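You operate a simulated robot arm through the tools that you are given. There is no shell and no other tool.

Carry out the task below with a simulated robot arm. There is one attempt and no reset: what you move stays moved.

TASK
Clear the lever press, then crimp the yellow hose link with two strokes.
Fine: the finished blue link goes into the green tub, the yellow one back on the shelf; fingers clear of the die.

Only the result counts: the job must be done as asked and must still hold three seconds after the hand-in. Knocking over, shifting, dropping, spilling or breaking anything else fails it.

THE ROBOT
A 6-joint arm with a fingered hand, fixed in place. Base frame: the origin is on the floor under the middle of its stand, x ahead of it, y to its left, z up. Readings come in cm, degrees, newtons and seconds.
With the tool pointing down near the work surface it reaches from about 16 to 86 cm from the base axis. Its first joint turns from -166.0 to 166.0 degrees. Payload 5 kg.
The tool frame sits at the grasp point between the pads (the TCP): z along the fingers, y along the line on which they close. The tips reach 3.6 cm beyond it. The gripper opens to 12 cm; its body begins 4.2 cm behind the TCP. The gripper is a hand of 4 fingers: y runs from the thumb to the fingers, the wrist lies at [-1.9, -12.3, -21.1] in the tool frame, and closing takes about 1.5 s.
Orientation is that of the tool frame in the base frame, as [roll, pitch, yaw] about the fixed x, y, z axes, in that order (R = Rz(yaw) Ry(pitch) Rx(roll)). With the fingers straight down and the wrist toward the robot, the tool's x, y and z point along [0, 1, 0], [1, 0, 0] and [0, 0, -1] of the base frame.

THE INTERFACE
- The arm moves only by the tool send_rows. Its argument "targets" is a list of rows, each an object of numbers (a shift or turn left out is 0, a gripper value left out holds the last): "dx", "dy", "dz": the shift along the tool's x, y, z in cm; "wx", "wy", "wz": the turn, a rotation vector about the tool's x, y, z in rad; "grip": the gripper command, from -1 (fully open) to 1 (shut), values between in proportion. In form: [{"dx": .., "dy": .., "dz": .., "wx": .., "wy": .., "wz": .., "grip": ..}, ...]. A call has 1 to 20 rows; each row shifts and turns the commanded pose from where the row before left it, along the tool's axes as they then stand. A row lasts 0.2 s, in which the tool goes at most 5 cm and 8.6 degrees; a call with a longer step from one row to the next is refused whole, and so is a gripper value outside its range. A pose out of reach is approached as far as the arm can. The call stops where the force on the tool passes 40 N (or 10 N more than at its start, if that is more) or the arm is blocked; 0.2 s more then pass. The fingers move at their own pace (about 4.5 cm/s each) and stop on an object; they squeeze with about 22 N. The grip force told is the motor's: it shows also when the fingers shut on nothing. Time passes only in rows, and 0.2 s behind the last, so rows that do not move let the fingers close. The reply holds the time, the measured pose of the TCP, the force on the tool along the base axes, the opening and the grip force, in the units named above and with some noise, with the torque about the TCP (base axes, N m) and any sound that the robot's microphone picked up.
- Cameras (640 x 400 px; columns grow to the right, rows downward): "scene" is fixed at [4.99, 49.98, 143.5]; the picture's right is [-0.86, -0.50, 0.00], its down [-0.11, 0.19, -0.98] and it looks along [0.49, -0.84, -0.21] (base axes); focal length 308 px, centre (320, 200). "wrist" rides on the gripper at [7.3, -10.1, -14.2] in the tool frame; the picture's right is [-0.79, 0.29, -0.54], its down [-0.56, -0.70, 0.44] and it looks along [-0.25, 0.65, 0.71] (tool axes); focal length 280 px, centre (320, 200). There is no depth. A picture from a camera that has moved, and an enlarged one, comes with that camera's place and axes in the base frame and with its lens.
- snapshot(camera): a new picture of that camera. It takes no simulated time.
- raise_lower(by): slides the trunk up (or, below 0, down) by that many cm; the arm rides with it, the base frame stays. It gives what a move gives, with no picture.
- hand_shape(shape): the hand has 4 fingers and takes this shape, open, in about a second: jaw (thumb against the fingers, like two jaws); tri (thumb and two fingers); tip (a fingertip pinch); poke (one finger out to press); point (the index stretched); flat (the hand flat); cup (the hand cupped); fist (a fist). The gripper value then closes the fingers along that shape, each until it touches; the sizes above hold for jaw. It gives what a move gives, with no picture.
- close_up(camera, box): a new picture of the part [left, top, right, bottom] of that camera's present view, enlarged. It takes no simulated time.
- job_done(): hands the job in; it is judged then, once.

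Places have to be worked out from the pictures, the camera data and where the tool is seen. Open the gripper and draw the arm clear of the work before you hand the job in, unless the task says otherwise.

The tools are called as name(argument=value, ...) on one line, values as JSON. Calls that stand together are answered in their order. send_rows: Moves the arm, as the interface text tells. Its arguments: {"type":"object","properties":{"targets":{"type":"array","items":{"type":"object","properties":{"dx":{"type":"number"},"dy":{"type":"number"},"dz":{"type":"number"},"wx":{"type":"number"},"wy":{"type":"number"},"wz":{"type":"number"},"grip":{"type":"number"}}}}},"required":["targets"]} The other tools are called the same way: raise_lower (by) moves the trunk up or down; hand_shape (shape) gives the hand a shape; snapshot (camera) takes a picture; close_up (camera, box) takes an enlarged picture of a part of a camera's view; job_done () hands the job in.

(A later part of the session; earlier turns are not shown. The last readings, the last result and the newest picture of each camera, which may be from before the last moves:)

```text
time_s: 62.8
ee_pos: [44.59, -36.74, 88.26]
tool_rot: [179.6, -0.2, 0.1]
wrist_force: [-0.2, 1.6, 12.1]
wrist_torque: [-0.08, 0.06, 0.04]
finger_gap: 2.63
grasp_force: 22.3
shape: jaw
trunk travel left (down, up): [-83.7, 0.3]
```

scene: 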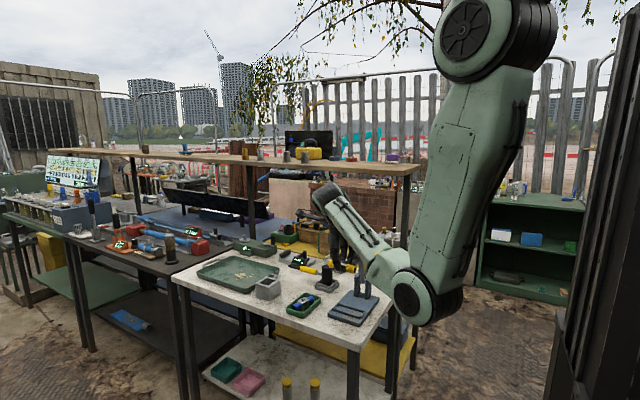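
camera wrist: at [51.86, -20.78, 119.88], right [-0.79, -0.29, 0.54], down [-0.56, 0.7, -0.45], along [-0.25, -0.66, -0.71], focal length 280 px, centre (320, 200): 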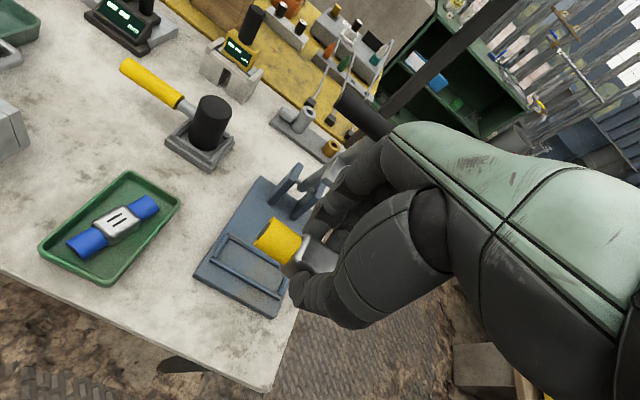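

The link is bedded on the pocket floor (12 N upward at z≈88.3, the same height the blue link was gripped at). I ease up slightly and open the fingers a little.

send_rows(targets=[{"dz": -0.15}, {"grip": 0.55}, {"grip": 0.5}, {"grip": 0.45}, {"grip": 0.4}, {"grip": 0.4}])

close_up(camera="wrist", box=[220, 150, 370, 340])

close_up(camera="scene", box=[335, 270, 385, 330])

```text
time_s: 64.2
ee_pos: [44.71, -36.92, 88.33]
tool_rot: [179.8, -0.1, 0.0]
wrist_force: [0.1, 0.3, 0.6]
wrist_torque: [0.01, 0.0, -0.03]
finger_gap: 3.57
grasp_force: 0.0
shape: jaw
trunk travel left (down, up): [-83.7, 0.3]
```

```text
2.11 times, centred on (295, 245) of wrist
camera zoom: at [51.95, -26.57, 102.41], right [-0.79, -0.29, 0.54], down [-0.56, 0.7, -0.45], along [-0.25, -0.66, -0.71], focal length 590 px, centre (373, 105)
```

zoom: 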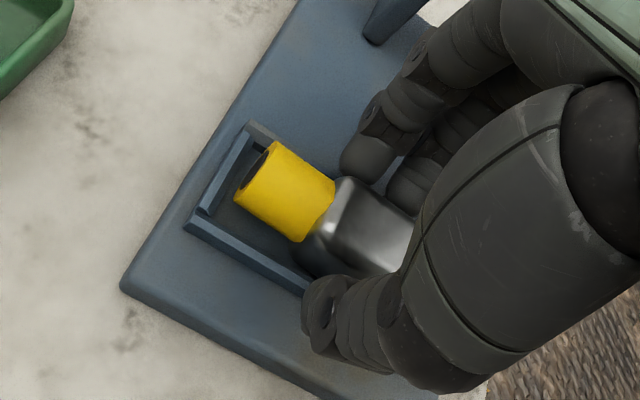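

```text
6.67 times, centred on (360, 300) of scene
camera zoom: at [4.99, 49.98, 143.5], right [-0.86, -0.5, 0.0], down [-0.11, 0.19, -0.98], along [0.49, -0.84, -0.21], focal length 2056 px, centre (53, -467)
```

zoom: 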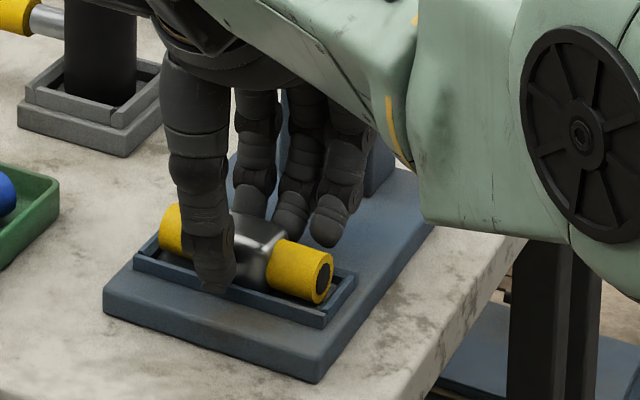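

The yellow link is seated where the blue one was. I open wider, rise clear of it to z≈92, pull forward, and then go up in front for a view of the lever.

send_rows(targets=[{"grip": 0.1}, {"grip": 0.1}, {"dz": -1}, {"dz": -1.5}, {"dz": -1.5}, {"dy": -2}, {"dy": -3}, {"dy": -3}, {"dy": -3}, {"dz": -3}, {"dz": -3}, {"dz": -3}])

snapshot(camera="wrist")

close_up(camera="scene", box=[300, 220, 420, 340])

```text
time_s: 66.8
ee_pos: [44.69, -25.71, 101.21]
tool_rot: [179.8, -0.1, 0.1]
wrist_force: [-0.5, 0.6, -0.3]
wrist_torque: [0.0, -0.01, -0.02]
finger_gap: 5.38
grasp_force: 0.0
shape: jaw
trunk travel left (down, up): [-83.7, 0.3]
```

```text
taken
camera wrist: at [51.96, -15.47, 115.37], right [-0.79, -0.29, 0.54], down [-0.56, 0.7, -0.45], along [-0.25, -0.66, -0.71], focal length 280 px, centre (320, 200)
```

wrist: 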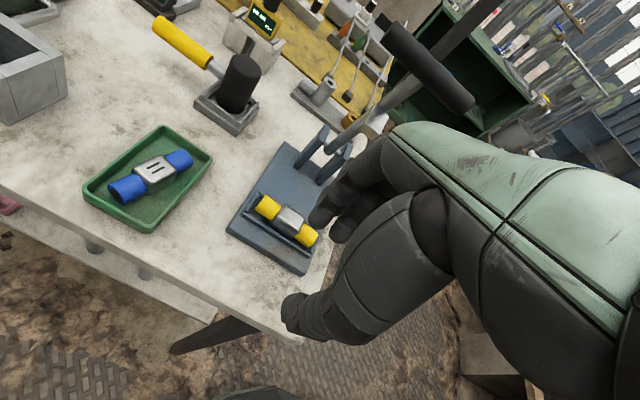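

```text
3.33 times, centred on (360, 280) of scene
camera zoom: at [4.99, 49.98, 143.5], right [-0.86, -0.5, 0.0], down [-0.11, 0.19, -0.98], along [0.49, -0.84, -0.21], focal length 1028 px, centre (187, -67)
```

zoom: 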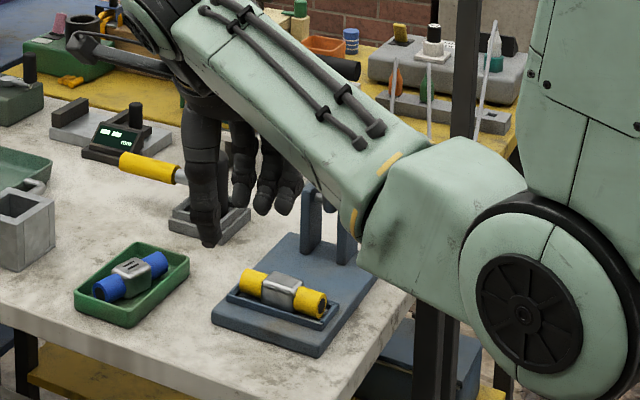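

The yellow link lies in the die. I estimate the handle bar at y≈-42.8, z≈108.2, x 39.5–49.2, and now need the pivot accurately, so I zoom in on the lever.

close_up(camera="wrist", box=[280, 0, 500, 240])

send_rows(targets=[{"dz": -3, "dx": -1}, {"dz": -3, "dx": -1}, {"dz": -3, "dx": -1}, {"dz": -3, "dx": -1}])

close_up(camera="wrist", box=[200, 60, 420, 260])

```text
1.67 times, centred on (390, 120) of wrist
camera zoom: at [51.96, -15.47, 115.37], right [-0.79, -0.29, 0.54], down [-0.56, 0.7, -0.45], along [-0.25, -0.66, -0.71], focal length 467 px, centre (203, 333)
```

zoom: 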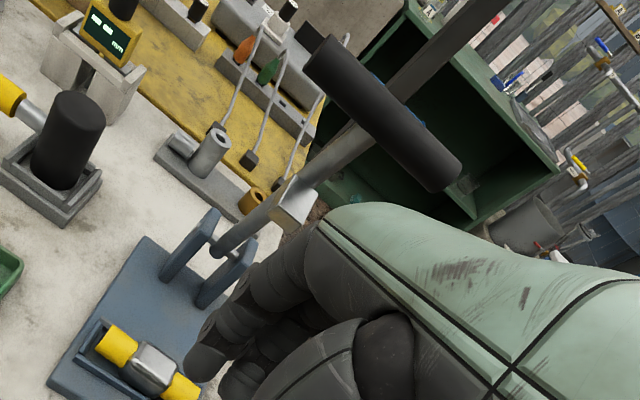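

```text
time_s: 67.8
ee_pos: [40.58, -25.57, 113.42]
tool_rot: [179.7, -0.1, 0.1]
wrist_force: [0.3, -1.1, -0.2]
wrist_torque: [0.01, 0.01, -0.02]
finger_gap: 5.38
grasp_force: 0.0
shape: jaw
trunk travel left (down, up): [-83.7, 0.3]
```

```text
2.00 times, centred on (310, 160) of wrist
camera zoom: at [47.78, -15.36, 127.48], right [-0.79, -0.29, 0.54], down [-0.56, 0.7, -0.45], along [-0.25, -0.66, -0.71], focal length 561 px, centre (340, 280)
```

zoom: 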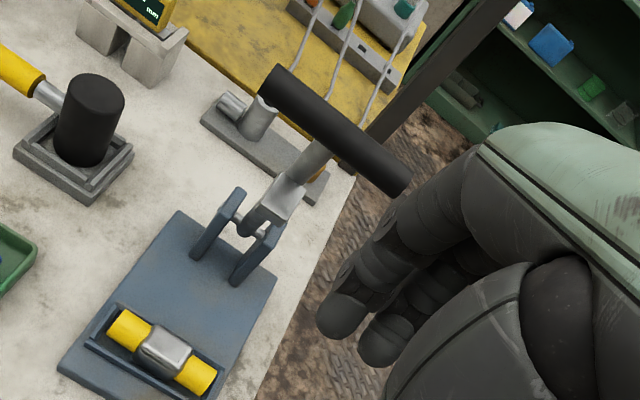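

From two views, the bar centre is about (44.7, -42.1, 108.3) and the pivot about (44.6, -47.7, 91.0), giving a lever length of 18.2 cm at 72° elevation. I will push the bar with the closed fingertips along this arc, so I close the hand and bring it above and behind the bar.

send_rows(targets=[{"dz": -2, "grip": 1}, {"dz": -2, "grip": 1}, {"dx": 1.5, "dy": 1, "grip": 1}, {"dx": 1.5, "dy": 3}, {"dx": 1.4, "dy": 3}, {"dy": 3}, {"dy": 3}, {"dy": 3}, {"dy": 3}, {"dy": 2}])

snapshot(camera="wrist")

close_up(camera="scene", box=[280, 140, 420, 300])

```text
time_s: 70.0
ee_pos: [45.11, -46.77, 117.22]
tool_rot: [179.7, 0.0, 0.1]
wrist_force: [0.7, -0.2, -0.4]
wrist_torque: [0.04, 0.03, -0.03]
finger_gap: 0.01
grasp_force: 22.0
shape: jaw
trunk travel left (down, up): [-83.7, 0.3]
```

```text
taken
camera wrist: at [52.35, -36.5, 131.45], right [-0.79, -0.29, 0.54], down [-0.56, 0.7, -0.45], along [-0.25, -0.66, -0.71], focal length 280 px, centre (320, 200)
```

wrist: 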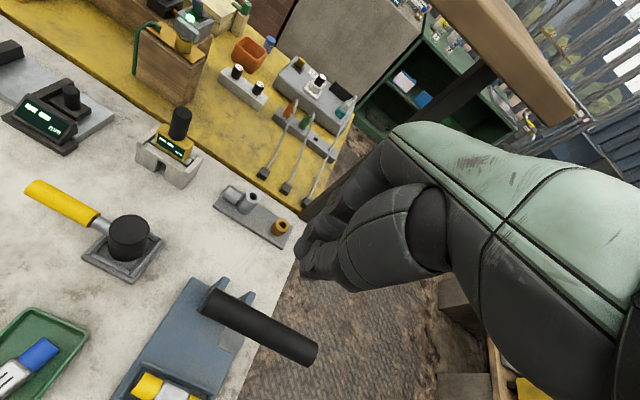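

```text
2.50 times, centred on (350, 220) of scene
camera zoom: at [4.99, 49.98, 143.5], right [-0.86, -0.5, 0.0], down [-0.11, 0.19, -0.98], along [0.49, -0.84, -0.21], focal length 771 px, centre (245, 150)
```

zoom: 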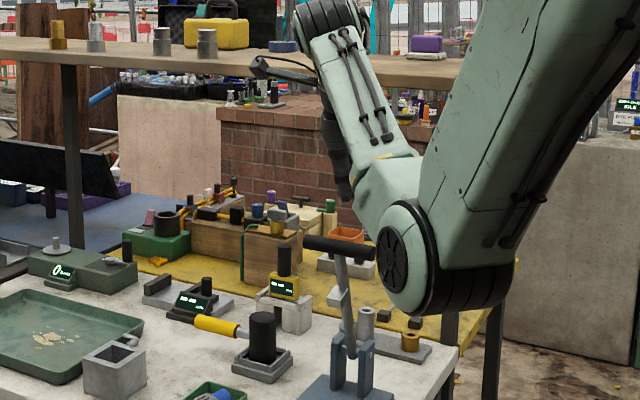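

The closed fingertips are above and behind the bar, which here looks to be at y≈-42.4. I descend behind it to z≈111.6 and ease forward toward contact.

send_rows(targets=[{"dz": 2}, {"dz": 2}, {"dz": 1.6}, {"dy": -0.6}, {"dy": -0.6}])

close_up(camera="wrist", box=[180, 180, 380, 400])

close_up(camera="scene", box=[310, 190, 400, 300])

```text
time_s: 71.2
ee_pos: [45.15, -45.41, 111.58]
tool_rot: [179.8, -0.1, 0.1]
wrist_force: [0.1, 0.8, 0.3]
wrist_torque: [-0.01, 0.03, -0.01]
finger_gap: 0.01
grasp_force: 21.7
shape: jaw
trunk travel left (down, up): [-83.7, 0.3]
```

```text
1.82 times, centred on (280, 290) of wrist
camera zoom: at [52.25, -35.26, 125.75], right [-0.79, -0.29, 0.54], down [-0.56, 0.7, -0.45], along [-0.25, -0.66, -0.71], focal length 510 px, centre (393, 36)
```

zoom: 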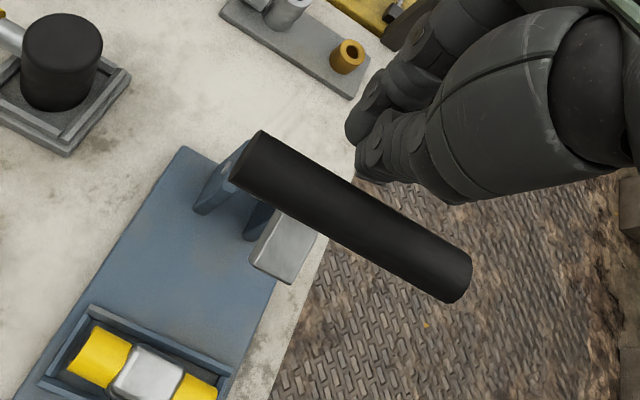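

```text
3.64 times, centred on (355, 245) of scene
camera zoom: at [4.99, 49.98, 143.5], right [-0.86, -0.5, 0.0], down [-0.11, 0.19, -0.98], along [0.49, -0.84, -0.21], focal length 1122 px, centre (193, 36)
```

zoom: 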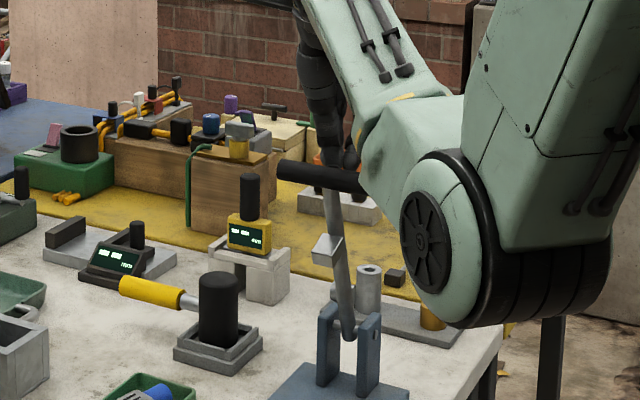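

No contact yet, but the thumb is close behind the bar. I ease forward in small steps to feel the contact and the lever's resistance.

send_rows(targets=[{"dy": -0.4}, {"dy": -0.4}, {"dy": -0.4}])

```text
time_s: 72.0
ee_pos: [45.2, -44.24, 111.7]
tool_rot: [179.7, -0.1, -0.1]
wrist_force: [-0.4, -0.2, -0.5]
wrist_torque: [-0.02, 0.01, 0.03]
finger_gap: 0.0
grasp_force: 21.8
shape: jaw
trunk travel left (down, up): [-83.7, 0.3]
```

close_up(camera="wrist", box=[180, 180, 380, 400])

close_up(camera="scene", box=[310, 190, 400, 300])

```text
1.82 times, centred on (280, 290) of wrist
camera zoom: at [52.3, -34.02, 125.9], right [-0.79, -0.29, 0.54], down [-0.56, 0.7, -0.45], along [-0.25, -0.66, -0.71], focal length 510 px, centre (393, 36)
```

zoom: 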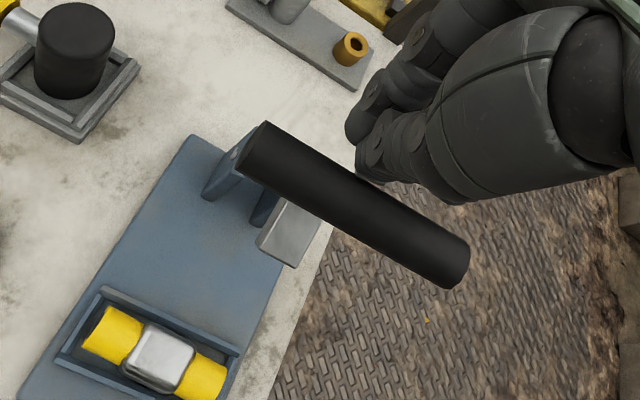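

```text
3.64 times, centred on (355, 245) of scene
camera zoom: at [4.99, 49.98, 143.5], right [-0.86, -0.5, 0.0], down [-0.11, 0.19, -0.98], along [0.49, -0.84, -0.21], focal length 1122 px, centre (193, 36)
```

zoom: 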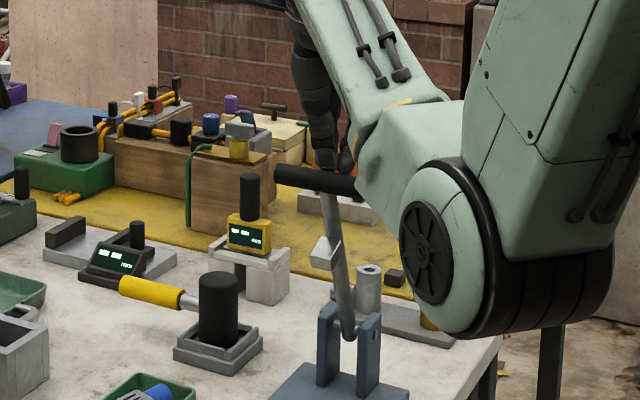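

The lever has started to move with almost no force. I check whether it springs back by pushing a bit more and then backing off.

send_rows(targets=[{"dy": -0.5}, {"dy": -0.5}, {"dy": -0.5}])

close_up(camera="scene", box=[310, 190, 400, 300])

send_rows(targets=[{"dy": 1}, {"dy": 1}, {"dy": 1}])

close_up(camera="scene", box=[310, 190, 400, 300])

close_up(camera="wrist", box=[180, 180, 380, 400])

```text
time_s: 72.8
ee_pos: [45.0, -42.8, 111.73]
tool_rot: [179.7, 0.0, 0.1]
wrist_force: [0.0, -0.8, 0.0]
wrist_torque: [-0.03, 0.01, 0.02]
finger_gap: 0.01
grasp_force: 21.5
shape: jaw
trunk travel left (down, up): [-83.7, 0.3]
```

```text
3.64 times, centred on (355, 245) of scene
camera zoom: at [4.99, 49.98, 143.5], right [-0.86, -0.5, 0.0], down [-0.11, 0.19, -0.98], along [0.49, -0.84, -0.21], focal length 1122 px, centre (193, 36)
```

zoom: 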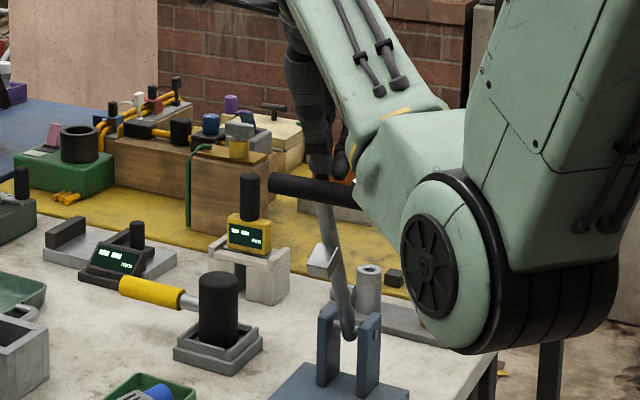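

```text
time_s: 73.6
ee_pos: [45.01, -45.78, 111.69]
tool_rot: [179.8, -0.1, 0.0]
wrist_force: [-0.2, -0.3, 0.5]
wrist_torque: [0.01, -0.01, 0.05]
finger_gap: 0.01
grasp_force: 21.5
shape: jaw
trunk travel left (down, up): [-83.7, 0.3]
```

```text
3.64 times, centred on (355, 245) of scene
camera zoom: at [4.99, 49.98, 143.5], right [-0.86, -0.5, 0.0], down [-0.11, 0.19, -0.98], along [0.49, -0.84, -0.21], focal length 1122 px, centre (193, 36)
```

zoom: 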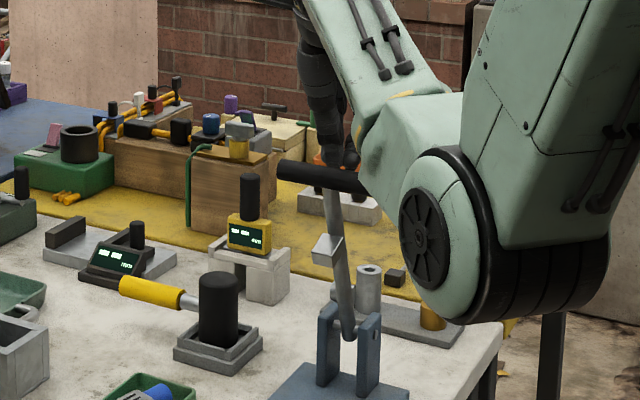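

```text
1.82 times, centred on (280, 290) of wrist
camera zoom: at [52.33, -35.52, 125.87], right [-0.79, -0.29, 0.54], down [-0.56, 0.7, -0.45], along [-0.25, -0.66, -0.71], focal length 510 px, centre (393, 36)
```

zoom: 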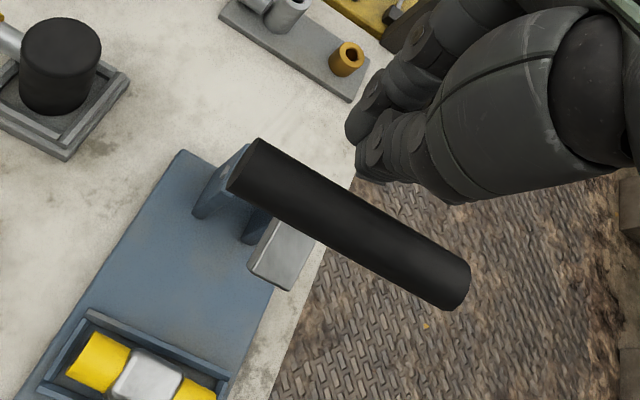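

The lever has a light return spring and goes back by itself, so pushing works. Now the first stroke: I follow the arc, first part to about 42° elevation, then look.

send_rows(targets=[{"dy": -0.9, "dz": 0.1}, {"dy": -1.9, "dz": 0.5}, {"dy": -1.8, "dz": 0.7}, {"dy": -1.7, "dz": 0.9}, {"dy": -1.6, "dz": 1.0}, {"dy": -1.5, "dz": 1.2}])

close_up(camera="scene", box=[310, 190, 400, 300])

close_up(camera="wrist", box=[180, 180, 380, 400])

```text
time_s: 75.0
ee_pos: [45.03, -36.46, 107.27]
tool_rot: [179.7, 0.0, 0.0]
wrist_force: [-0.4, -0.7, -1.1]
wrist_torque: [-0.01, 0.0, 0.02]
finger_gap: 0.0
grasp_force: 21.4
shape: jaw
trunk travel left (down, up): [-83.7, 0.3]
```

```text
3.64 times, centred on (355, 245) of scene
camera zoom: at [4.99, 49.98, 143.5], right [-0.86, -0.5, 0.0], down [-0.11, 0.19, -0.98], along [0.49, -0.84, -0.21], focal length 1122 px, centre (193, 36)
```

zoom: 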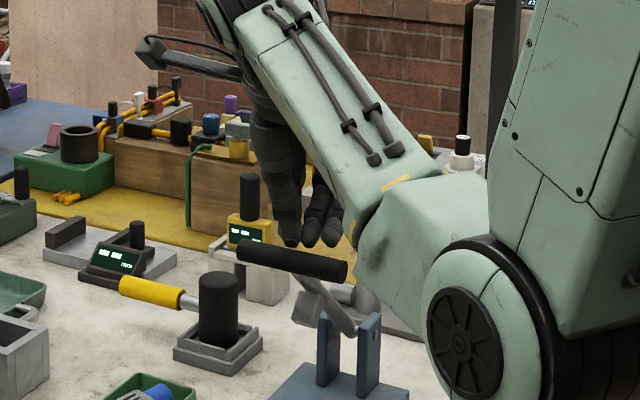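

```text
1.82 times, centred on (280, 290) of wrist
camera zoom: at [52.31, -26.15, 121.45], right [-0.79, -0.29, 0.54], down [-0.56, 0.7, -0.45], along [-0.25, -0.66, -0.71], focal length 510 px, centre (393, 36)
```

zoom: 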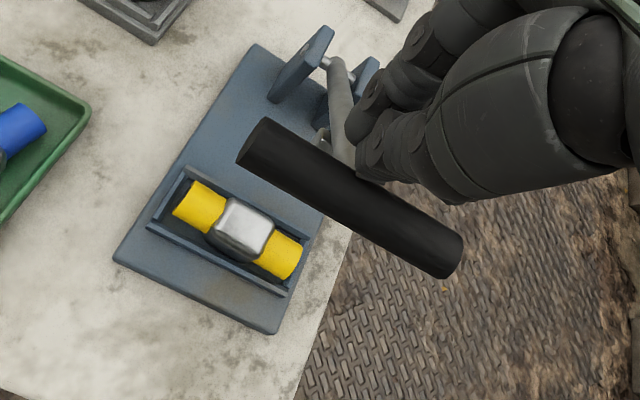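

The lever follows cleanly with about 1 N. I continue along the arc to about 6° elevation, then look before the crimping part.

send_rows(targets=[{"dy": -1.4, "dz": 1.25}, {"dy": -1.2, "dz": 1.5}, {"dy": -1.1, "dz": 1.6}, {"dy": -1.0, "dz": 1.7}, {"dy": -0.9, "dz": 1.8}, {"dy": -0.6, "dz": 1.9}])

close_up(camera="scene", box=[310, 220, 410, 340])

close_up(camera="wrist", box=[180, 120, 380, 360])

```text
time_s: 76.4
ee_pos: [45.08, -30.3, 97.52]
tool_rot: [179.8, -0.2, 0.1]
wrist_force: [-0.5, -1.4, 0.9]
wrist_torque: [-0.03, 0.0, 0.02]
finger_gap: 0.0
grasp_force: 21.3
shape: jaw
trunk travel left (down, up): [-83.7, 0.3]
```

```text
3.33 times, centred on (360, 280) of scene
camera zoom: at [4.99, 49.98, 143.5], right [-0.86, -0.5, 0.0], down [-0.11, 0.19, -0.98], along [0.49, -0.84, -0.21], focal length 1028 px, centre (187, -67)
```

zoom: 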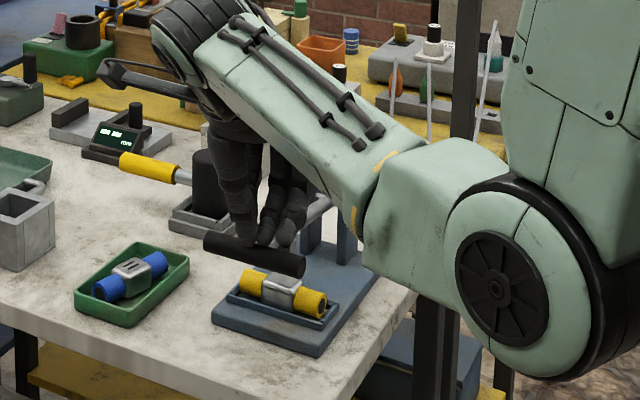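

```text
1.67 times, centred on (280, 240) of wrist
camera zoom: at [52.24, -19.99, 111.67], right [-0.79, -0.29, 0.54], down [-0.56, 0.7, -0.45], along [-0.25, -0.66, -0.71], focal length 467 px, centre (387, 133)
```

zoom: 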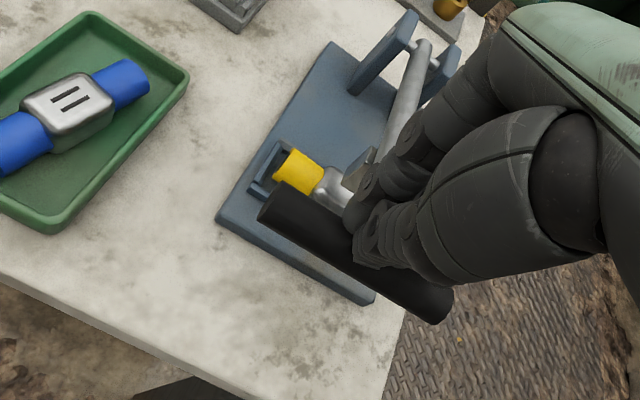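

The bar is around 7° above level and the foot is coming over the sleeve. I continue down more slowly, watching the force for the crimp.

send_rows(targets=[{"dy": -0.2, "dz": 1.0}, {"dy": -0.1, "dz": 1.0}, {"dy": 0, "dz": 0.8}])

close_up(camera="wrist", box=[180, 120, 380, 360])

close_up(camera="scene", box=[320, 250, 400, 340])

```text
time_s: 77.2
ee_pos: [44.85, -30.17, 94.97]
tool_rot: [179.5, -0.4, 0.1]
wrist_force: [0.0, -1.5, 14.2]
wrist_torque: [-0.07, 0.11, 0.01]
finger_gap: 0.0
grasp_force: 22.1
shape: jaw
trunk travel left (down, up): [-83.7, 0.3]
```

```text
1.67 times, centred on (280, 240) of wrist
camera zoom: at [52.18, -19.75, 109.13], right [-0.79, -0.29, 0.54], down [-0.56, 0.7, -0.45], along [-0.25, -0.66, -0.71], focal length 467 px, centre (387, 133)
```

zoom: 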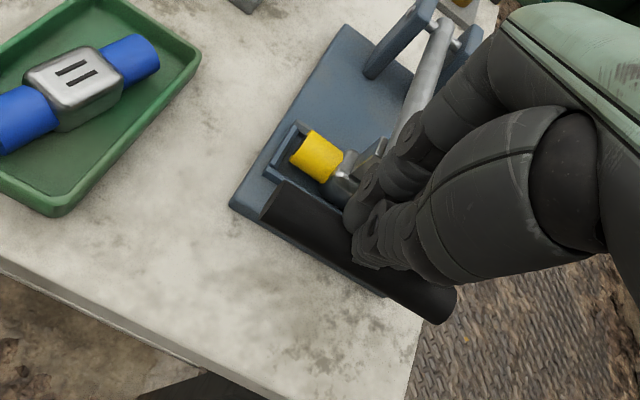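

```text
4.44 times, centred on (360, 295) of scene
camera zoom: at [4.99, 49.98, 143.5], right [-0.86, -0.5, 0.0], down [-0.11, 0.19, -0.98], along [0.49, -0.84, -0.21], focal length 1371 px, centre (142, -222)
```

zoom: 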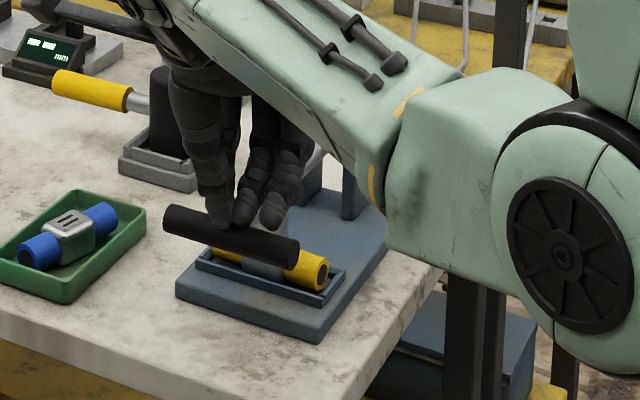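

The foot meets the sleeve (14 N). I press further in small steps and listen for the crimp.

send_rows(targets=[{"dz": 0.3}, {"dz": 0.3}, {"dz": 0.3}])

close_up(camera="wrist", box=[180, 120, 380, 360])

```text
time_s: 77.8
ee_pos: [45.13, -30.22, 94.82]
tool_rot: [179.0, -0.6, 0.0]
wrist_force: [-11.4, 2.6, 24.0]
wrist_torque: [0.03, 0.46, 0.05]
finger_gap: 0.0
grasp_force: 22.1
shape: jaw
trunk travel left (down, up): [-83.7, 0.3]
stopped in row 3: the force on the tool passed its limit at 44 N (the readings are from after the stop); the commanded pose is now the measured one
```

```text
1.67 times, centred on (280, 240) of wrist
camera zoom: at [52.2, -19.75, 108.95], right [-0.8, -0.28, 0.54], down [-0.55, 0.69, -0.46], along [-0.24, -0.66, -0.71], focal length 467 px, centre (387, 133)
```

zoom: 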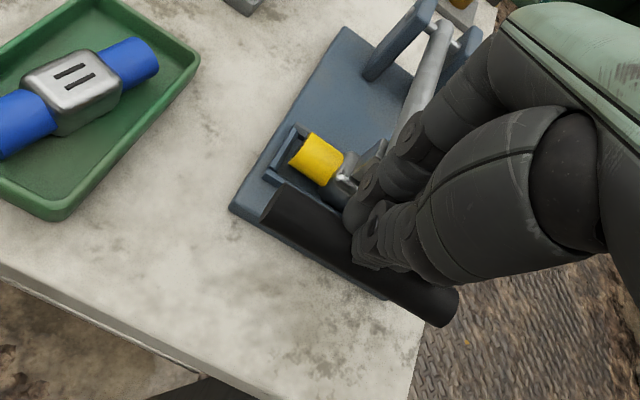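

The lever reached a hard stop at about level, 44 N. I let it rise back along the arc to where the sleeve can be seen, and check for a crimp mark.

send_rows(targets=[{"dz": -1.3}, {"dz": -1.4}, {"dy": 0.6, "dz": -1.9}, {"dy": 0.9, "dz": -1.8}, {"dy": 1.1, "dz": -1.7}, {"dy": 1.05, "dz": -1.6}, {"dy": 1.2, "dz": -1.5}, {"dy": 1.4, "dz": -1.3}])

close_up(camera="wrist", box=[180, 180, 380, 400])

close_up(camera="scene", box=[310, 220, 410, 340])

```text
time_s: 79.6
ee_pos: [45.09, -36.24, 107.1]
tool_rot: [179.3, -0.5, 0.2]
wrist_force: [0.3, -0.3, -0.3]
wrist_torque: [0.03, -0.01, 0.02]
finger_gap: 0.0
grasp_force: 21.6
shape: jaw
trunk travel left (down, up): [-83.7, 0.3]
```

```text
1.82 times, centred on (280, 290) of wrist
camera zoom: at [52.29, -25.85, 121.23], right [-0.79, -0.28, 0.54], down [-0.56, 0.69, -0.46], along [-0.24, -0.66, -0.71], focal length 510 px, centre (393, 36)
```

zoom: 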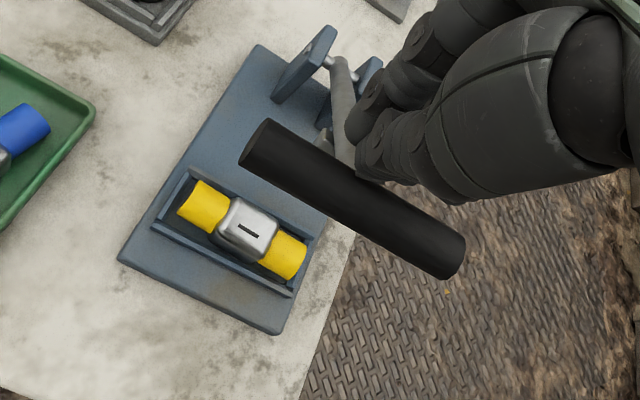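

```text
3.33 times, centred on (360, 280) of scene
camera zoom: at [4.99, 49.98, 143.5], right [-0.86, -0.5, 0.0], down [-0.11, 0.19, -0.98], along [0.49, -0.84, -0.21], focal length 1028 px, centre (187, -67)
```

zoom: 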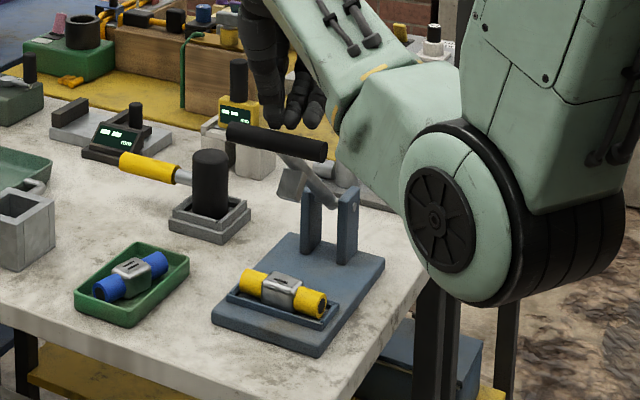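

One crimp mark has appeared on the yellow sleeve, so the first stroke counted. I let the lever return fully to its upper rest before the second stroke.

send_rows(targets=[{"dy": 1.6, "dz": -1.3}, {"dy": 1.6, "dz": -1.0}, {"dy": 1.7, "dz": -0.9}, {"dy": 1.8, "dz": -0.7}, {"dy": 1.9, "dz": -0.5}, {"dy": 1.0, "dz": 0}, {"dy": 0}, {"dy": 0}])

close_up(camera="wrist", box=[180, 180, 380, 400])

close_up(camera="scene", box=[310, 190, 400, 300])

```text
time_s: 81.4
ee_pos: [45.16, -45.95, 111.55]
tool_rot: [179.4, -0.5, -0.1]
wrist_force: [0.9, 0.3, 0.0]
wrist_torque: [0.02, 0.01, 0.03]
finger_gap: 0.0
grasp_force: 22.4
shape: jaw
trunk travel left (down, up): [-83.7, 0.3]
```

```text
1.82 times, centred on (280, 290) of wrist
camera zoom: at [52.32, -35.5, 125.69], right [-0.79, -0.28, 0.54], down [-0.56, 0.69, -0.46], along [-0.25, -0.66, -0.71], focal length 510 px, centre (393, 36)
```

zoom: 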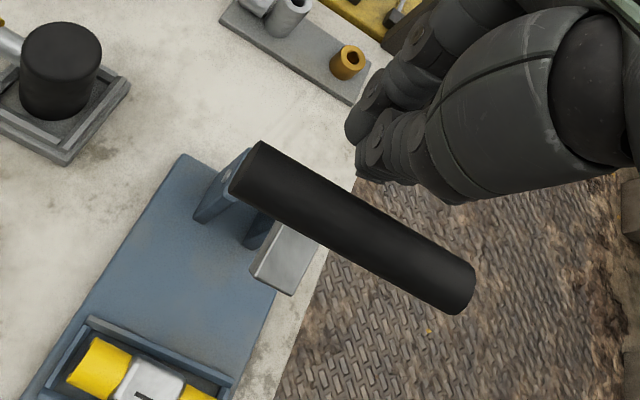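

```text
3.64 times, centred on (355, 245) of scene
camera zoom: at [4.99, 49.98, 143.5], right [-0.86, -0.5, 0.0], down [-0.11, 0.19, -0.98], along [0.49, -0.84, -0.21], focal length 1122 px, centre (193, 36)
```

zoom: 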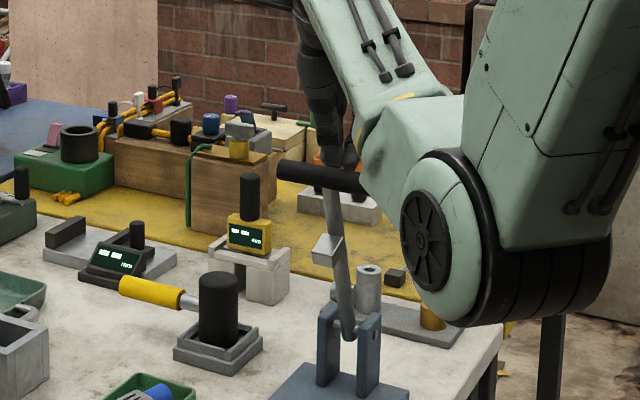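

The lever is fully up again. Now the second stroke along the same path down to the first contact with the sleeve.

send_rows(targets=[{"dy": -1.0, "dz": 0}, {"dy": -1.9, "dz": 0.5}, {"dy": -1.8, "dz": 0.7}, {"dy": -1.7, "dz": 0.9}, {"dy": -1.6, "dz": 1.0}, {"dy": -1.5, "dz": 1.2}, {"dy": -1.4, "dz": 1.25}, {"dy": -1.2, "dz": 1.5}, {"dy": -1.1, "dz": 1.6}, {"dy": -1.0, "dz": 1.7}, {"dy": -0.9, "dz": 1.8}, {"dy": -0.6, "dz": 1.9}, {"dy": -0.2, "dz": 1.0}, {"dy": -0.1, "dz": 1.0}, {"dz": 0.6}])

close_up(camera="wrist", box=[180, 120, 380, 360])

close_up(camera="scene", box=[320, 250, 400, 340])

```text
time_s: 84.6
ee_pos: [45.18, -30.11, 95.08]
tool_rot: [179.1, -0.7, 0.0]
wrist_force: [-0.3, -2.7, 12.9]
wrist_torque: [-0.07, 0.14, 0.02]
finger_gap: 0.0
grasp_force: 22.1
shape: jaw
trunk travel left (down, up): [-83.7, 0.3]
```

```text
1.67 times, centred on (280, 240) of wrist
camera zoom: at [52.28, -19.66, 109.1], right [-0.8, -0.28, 0.54], down [-0.55, 0.69, -0.46], along [-0.24, -0.66, -0.71], focal length 467 px, centre (387, 133)
```

zoom: 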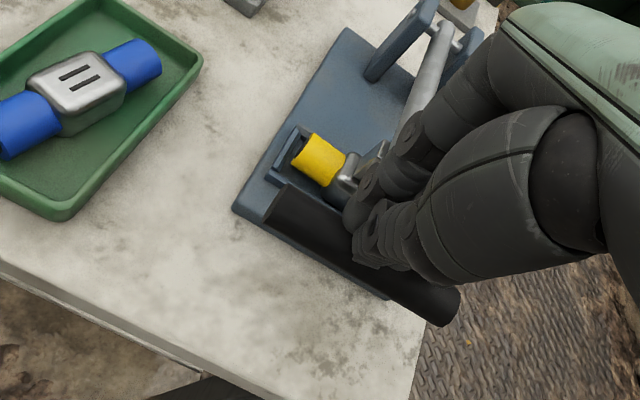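

```text
4.44 times, centred on (360, 295) of scene
camera zoom: at [4.99, 49.98, 143.5], right [-0.86, -0.5, 0.0], down [-0.11, 0.19, -0.98], along [0.49, -0.84, -0.21], focal length 1371 px, centre (142, -222)
```

zoom: 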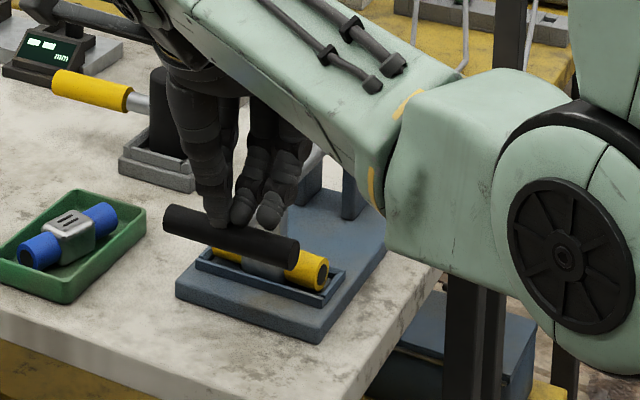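

Same contact as before, 13 N. I press the last bit as in the first stroke.

send_rows(targets=[{"dz": 0.25}, {"dz": 0.25}, {"dz": 0.15}])

```text
time_s: 85.3
ee_pos: [45.33, -30.12, 94.95]
tool_rot: [178.8, -1.0, 0.1]
wrist_force: [-12.9, 4.5, 23.4]
wrist_torque: [0.3, 0.6, 0.05]
finger_gap: 0.0
grasp_force: 22.4
shape: jaw
trunk travel left (down, up): [-83.7, 0.3]
stopped in row 3: the force on the tool passed its limit at 42 N (the readings are from after the stop); the commanded pose is now the measured one
```

The same hard stop was reached (42 N). I let the lever rise back to where the sleeve is visible and check for the second mark.

send_rows(targets=[{"dz": -1.3}, {"dz": -1.4}, {"dy": 0.6, "dz": -1.9}, {"dy": 0.9, "dz": -1.8}, {"dy": 1.1, "dz": -1.7}, {"dy": 1.05, "dz": -1.6}, {"dy": 1.2, "dz": -1.5}, {"dy": 1.4, "dz": -1.3}])

close_up(camera="wrist", box=[180, 180, 380, 400])

close_up(camera="wrist", box=[220, 260, 300, 340])

```text
time_s: 87.1
ee_pos: [45.44, -36.14, 107.18]
tool_rot: [178.9, -0.9, 0.0]
wrist_force: [-1.3, 0.5, 0.3]
wrist_torque: [0.0, 0.02, 0.01]
finger_gap: 0.01
grasp_force: 21.6
shape: jaw
trunk travel left (down, up): [-83.7, 0.3]
```

```text
1.82 times, centred on (280, 290) of wrist
camera zoom: at [52.44, -25.76, 121.26], right [-0.8, -0.28, 0.53], down [-0.55, 0.69, -0.46], along [-0.24, -0.67, -0.71], focal length 510 px, centre (393, 36)
```

zoom: 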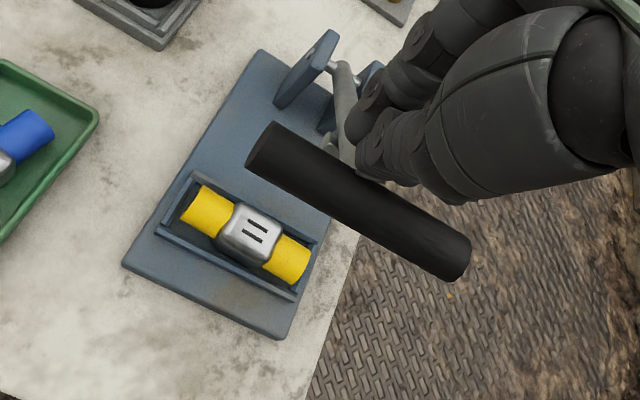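

```text
5.00 times, centred on (260, 300) of wrist
camera zoom: at [52.44, -25.76, 121.26], right [-0.8, -0.28, 0.53], down [-0.55, 0.69, -0.46], along [-0.24, -0.67, -0.71], focal length 1402 px, centre (620, -300)
```

zoom: 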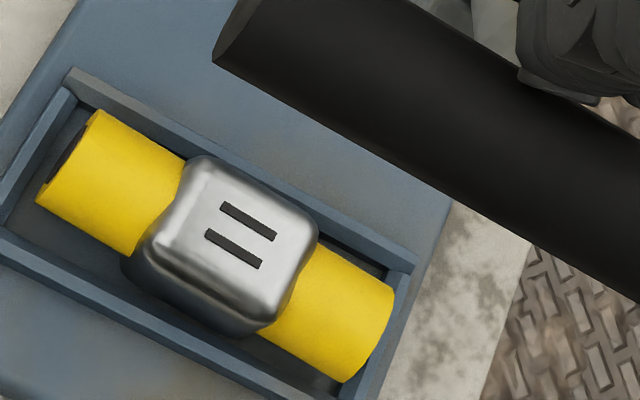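

Two crimp marks are on the yellow sleeve, like the blue one. I let the lever return fully to rest, then back the hand away up and over the bar.

send_rows(targets=[{"dy": 1.6, "dz": -1.3}, {"dy": 1.6, "dz": -1.0}, {"dy": 1.7, "dz": -0.9}, {"dy": 1.8, "dz": -0.7}, {"dy": 1.9, "dz": -0.5}, {"dy": 1.0, "dz": 0, "wx": 0.019, "wy": -0.0157}, {"dy": 0.5}, {"dz": -2}, {"dz": -2}, {"dz": -2}])

close_up(camera="scene", box=[280, 180, 420, 340])

snapshot(camera="wrist")

```text
time_s: 89.3
ee_pos: [45.1, -46.12, 117.82]
tool_rot: [-179.8, 0.0, -0.1]
wrist_force: [0.5, 0.0, 0.6]
wrist_torque: [-0.03, -0.04, 0.02]
finger_gap: 0.01
grasp_force: 22.1
shape: jaw
trunk travel left (down, up): [-83.7, 0.3]
```

```text
2.50 times, centred on (350, 260) of scene
camera zoom: at [4.99, 49.98, 143.5], right [-0.86, -0.5, 0.0], down [-0.11, 0.19, -0.98], along [0.49, -0.84, -0.21], focal length 771 px, centre (245, 50)
```

zoom: 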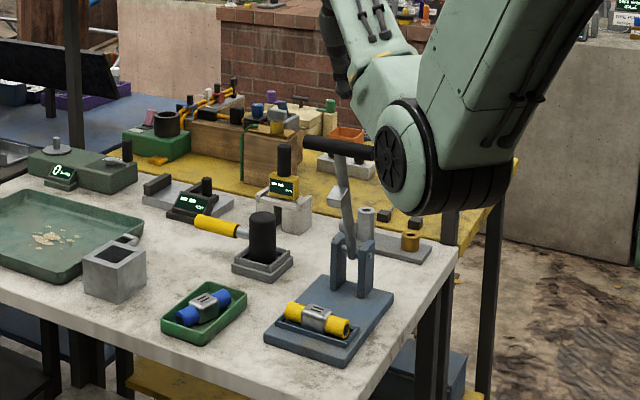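

```text
taken
camera wrist: at [52.34, -36.0, 132.03], right [-0.79, -0.29, 0.54], down [-0.56, 0.7, -0.44], along [-0.25, -0.65, -0.71], focal length 280 px, centre (320, 200)
```

wrist: 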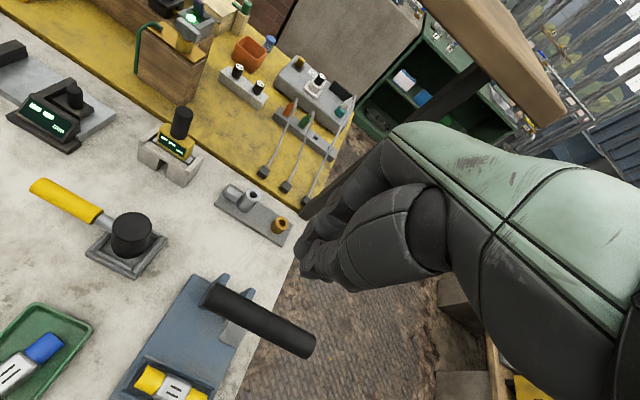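

The lever is back up, with the yellow link crimped in the die. I bring the hand forward over the bar, open it to 5.4 cm, and go down in front of the die as before.

send_rows(targets=[{"dy": -3, "dx": -0.1}, {"dy": -3, "dx": -0.1}, {"dy": -3, "dx": -0.1}, {"dy": -3, "dx": -0.1}, {"dy": -3, "dx": -0.1}, {"dy": -3}, {"dz": 3, "grip": 0.1}, {"dz": 3}, {"dz": 3}, {"dz": 3}, {"dz": 3}, {"dz": 3}, {"wx": -0.0873, "dz": 2}, {"wx": -0.0872, "dz": 2}])

snapshot(camera="wrist")

close_up(camera="wrist", box=[200, 120, 370, 340])

```text
time_s: 92.3
ee_pos: [44.73, -28.37, 95.79]
tool_rot: [169.9, 0.0, -0.1]
wrist_force: [0.3, 0.1, 0.6]
wrist_torque: [0.01, -0.01, 0.0]
finger_gap: 5.39
grasp_force: 0.0
shape: jaw
trunk travel left (down, up): [-83.7, 0.3]
```

```text
taken
camera wrist: at [51.99, -15.9, 107.9], right [-0.79, -0.19, 0.58], down [-0.56, 0.61, -0.56], along [-0.25, -0.77, -0.59], focal length 280 px, centre (320, 200)
```

wrist: 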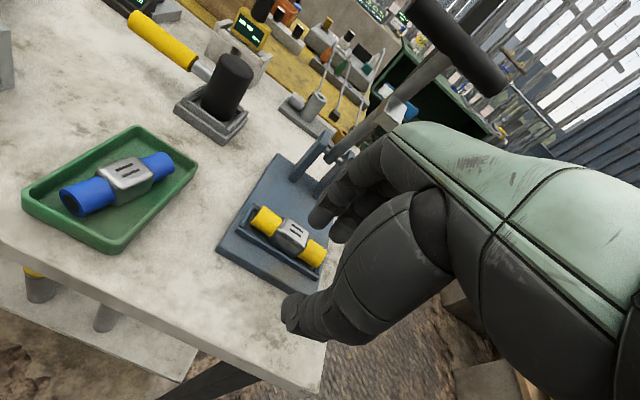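

```text
1.82 times, centred on (285, 230) of wrist
camera zoom: at [51.99, -15.9, 107.9], right [-0.79, -0.19, 0.58], down [-0.56, 0.61, -0.56], along [-0.25, -0.77, -0.59], focal length 510 px, centre (384, 146)
```

zoom: 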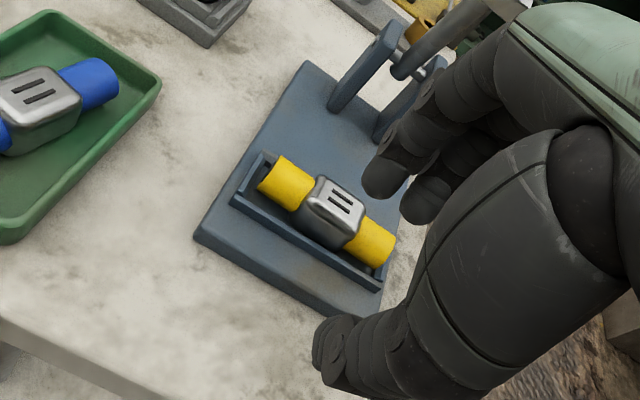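

The view matches the earlier approach. I slide back over the crimped link with the same lean and then straighten and settle around it.

send_rows(targets=[{"dy": 0.5, "dz": 1.77}, {"dy": 0.5, "dz": 1.76}, {"dy": 1.6, "dz": 0.28}, {"dy": 1.6, "dz": 0.28}, {"dy": 1.6, "dz": 0.28}, {"dy": 1.5, "dz": 0.27}, {"dy": 0}])

close_up(camera="wrist", box=[230, 60, 440, 340])

```text
time_s: 93.9
ee_pos: [44.76, -36.32, 92.43]
tool_rot: [170.0, 0.1, 0.0]
wrist_force: [0.0, 0.0, 0.4]
wrist_torque: [-0.02, -0.01, 0.01]
finger_gap: 5.39
grasp_force: 0.0
shape: jaw
trunk travel left (down, up): [-83.7, 0.3]
```

```text
1.43 times, centred on (335, 200) of wrist
camera zoom: at [52.04, -23.81, 104.68], right [-0.79, -0.19, 0.58], down [-0.56, 0.61, -0.56], along [-0.25, -0.77, -0.59], focal length 401 px, centre (299, 200)
```

zoom: 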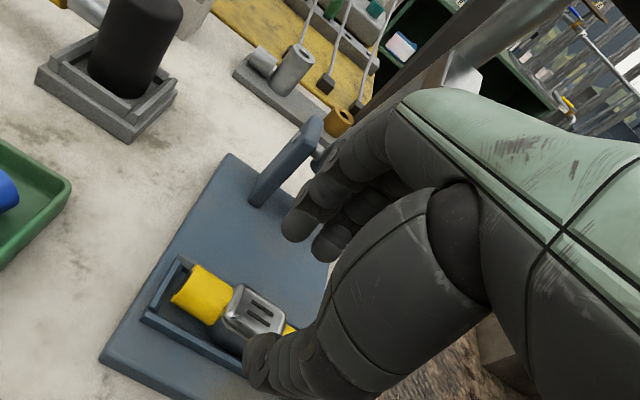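

The thumb is in front and the fingers behind, with no contact. I descend 3 cm, straighten, centre at y≈-36.87, and go to z≈88.4.

send_rows(targets=[{"dy": -0.26, "dz": 1.48}, {"dy": -0.26, "dz": 1.48}, {"wx": 0.0873}, {"wx": 0.0872}, {"dy": 0.52}, {"dz": 0.5}, {"dz": 0.5}, {"dz": 0}])

close_up(camera="wrist", box=[230, 160, 370, 340])

close_up(camera="scene", box=[335, 270, 385, 330])

```text
time_s: 95.7
ee_pos: [44.89, -36.89, 88.57]
tool_rot: [179.9, 0.0, 0.2]
wrist_force: [-0.2, -0.3, -0.7]
wrist_torque: [0.01, 0.02, 0.03]
finger_gap: 5.35
grasp_force: 0.1
shape: jaw
trunk travel left (down, up): [-83.7, 0.3]
```

```text
2.22 times, centred on (300, 250) of wrist
camera zoom: at [52.05, -26.71, 102.62], right [-0.79, -0.29, 0.54], down [-0.56, 0.7, -0.44], along [-0.25, -0.65, -0.71], focal length 623 px, centre (364, 89)
```

zoom: 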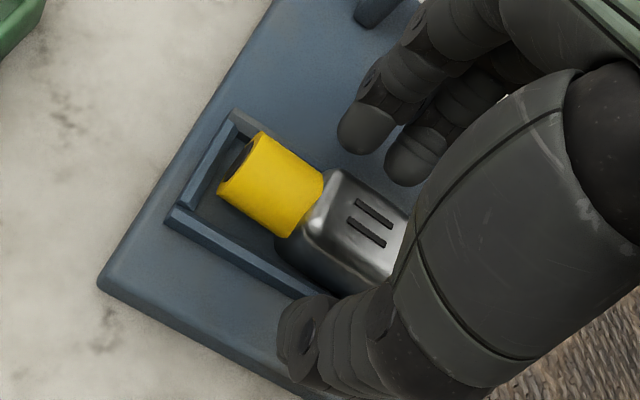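

```text
6.67 times, centred on (360, 300) of scene
camera zoom: at [4.99, 49.98, 143.5], right [-0.86, -0.5, 0.0], down [-0.11, 0.19, -0.98], along [0.49, -0.84, -0.21], focal length 2056 px, centre (53, -467)
```

zoom: 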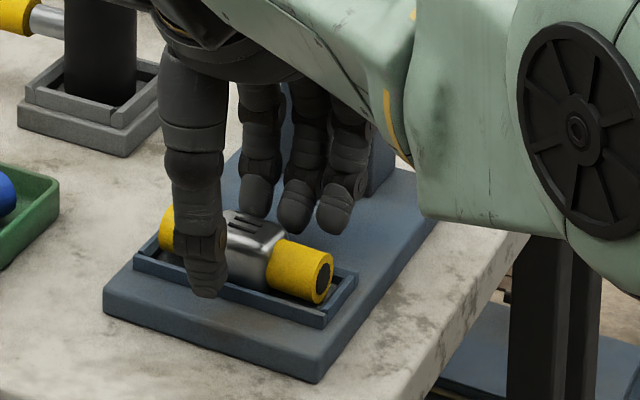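

The hand is about 0.35 cm toward +x and 0.2 cm high. I correct both and close onto the sleeve.

send_rows(targets=[{"dx": -0.35, "dz": 0.2}, {"grip": 0.3}, {"grip": 0.45}, {"grip": 0.5}, {"grip": 0.55}, {"grip": 0.6}, {"grip": 0.7}, {"grip": 0.85}, {"grip": 1.0}, {"grip": 1.0}])

close_up(camera="wrist", box=[230, 160, 370, 340])

```text
time_s: 97.9
ee_pos: [44.39, -36.96, 88.26]
tool_rot: [-180.0, 0.0, 0.0]
wrist_force: [-0.7, 0.6, -0.4]
wrist_torque: [-0.04, 0.02, 0.04]
finger_gap: 2.54
grasp_force: 22.2
shape: jaw
trunk travel left (down, up): [-83.7, 0.3]
```

```text
2.22 times, centred on (300, 250) of wrist
camera zoom: at [51.68, -26.75, 102.4], right [-0.79, -0.29, 0.54], down [-0.56, 0.7, -0.44], along [-0.25, -0.65, -0.71], focal length 623 px, centre (364, 89)
```

zoom: 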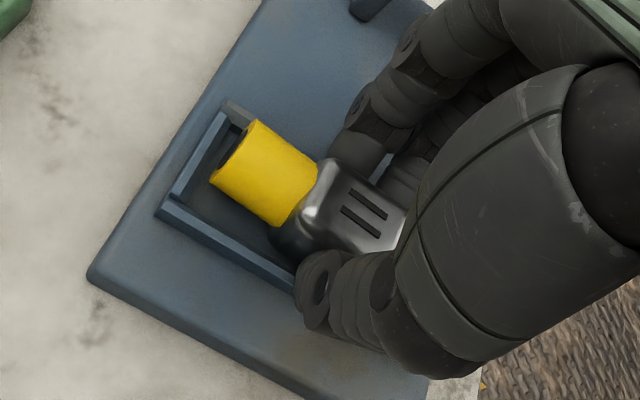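

The grip on the sleeve is firm (22 N, gap 2.54 cm). I lift it out of the pocket 3 cm and check that the press stays put.

send_rows(targets=[{"dz": -0.6}, {"dz": -0.8}, {"dz": -0.8}, {"dz": -0.8}])

close_up(camera="wrist", box=[210, 100, 410, 340])

close_up(camera="scene", box=[320, 240, 400, 340])

```text
time_s: 98.9
ee_pos: [44.35, -36.97, 91.18]
tool_rot: [-180.0, 0.0, 0.0]
wrist_force: [0.0, -0.1, -0.9]
wrist_torque: [-0.01, -0.02, -0.01]
finger_gap: 2.55
grasp_force: 22.4
shape: jaw
trunk travel left (down, up): [-83.7, 0.3]
```

```text
1.67 times, centred on (310, 220) of wrist
camera zoom: at [51.61, -26.78, 105.35], right [-0.79, -0.29, 0.54], down [-0.56, 0.7, -0.44], along [-0.25, -0.65, -0.71], focal length 467 px, centre (337, 167)
```

zoom: 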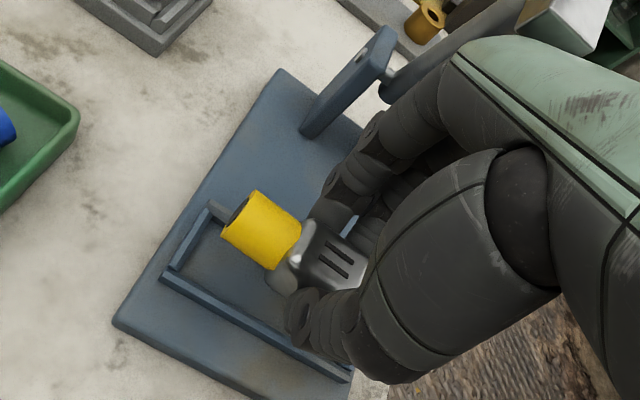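

```text
4.00 times, centred on (360, 290) of scene
camera zoom: at [4.99, 49.98, 143.5], right [-0.86, -0.5, 0.0], down [-0.11, 0.19, -0.98], along [0.49, -0.84, -0.21], focal length 1234 px, centre (160, -160)
```

zoom: 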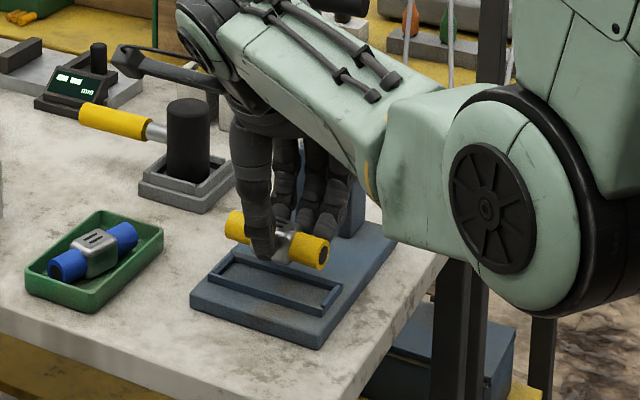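

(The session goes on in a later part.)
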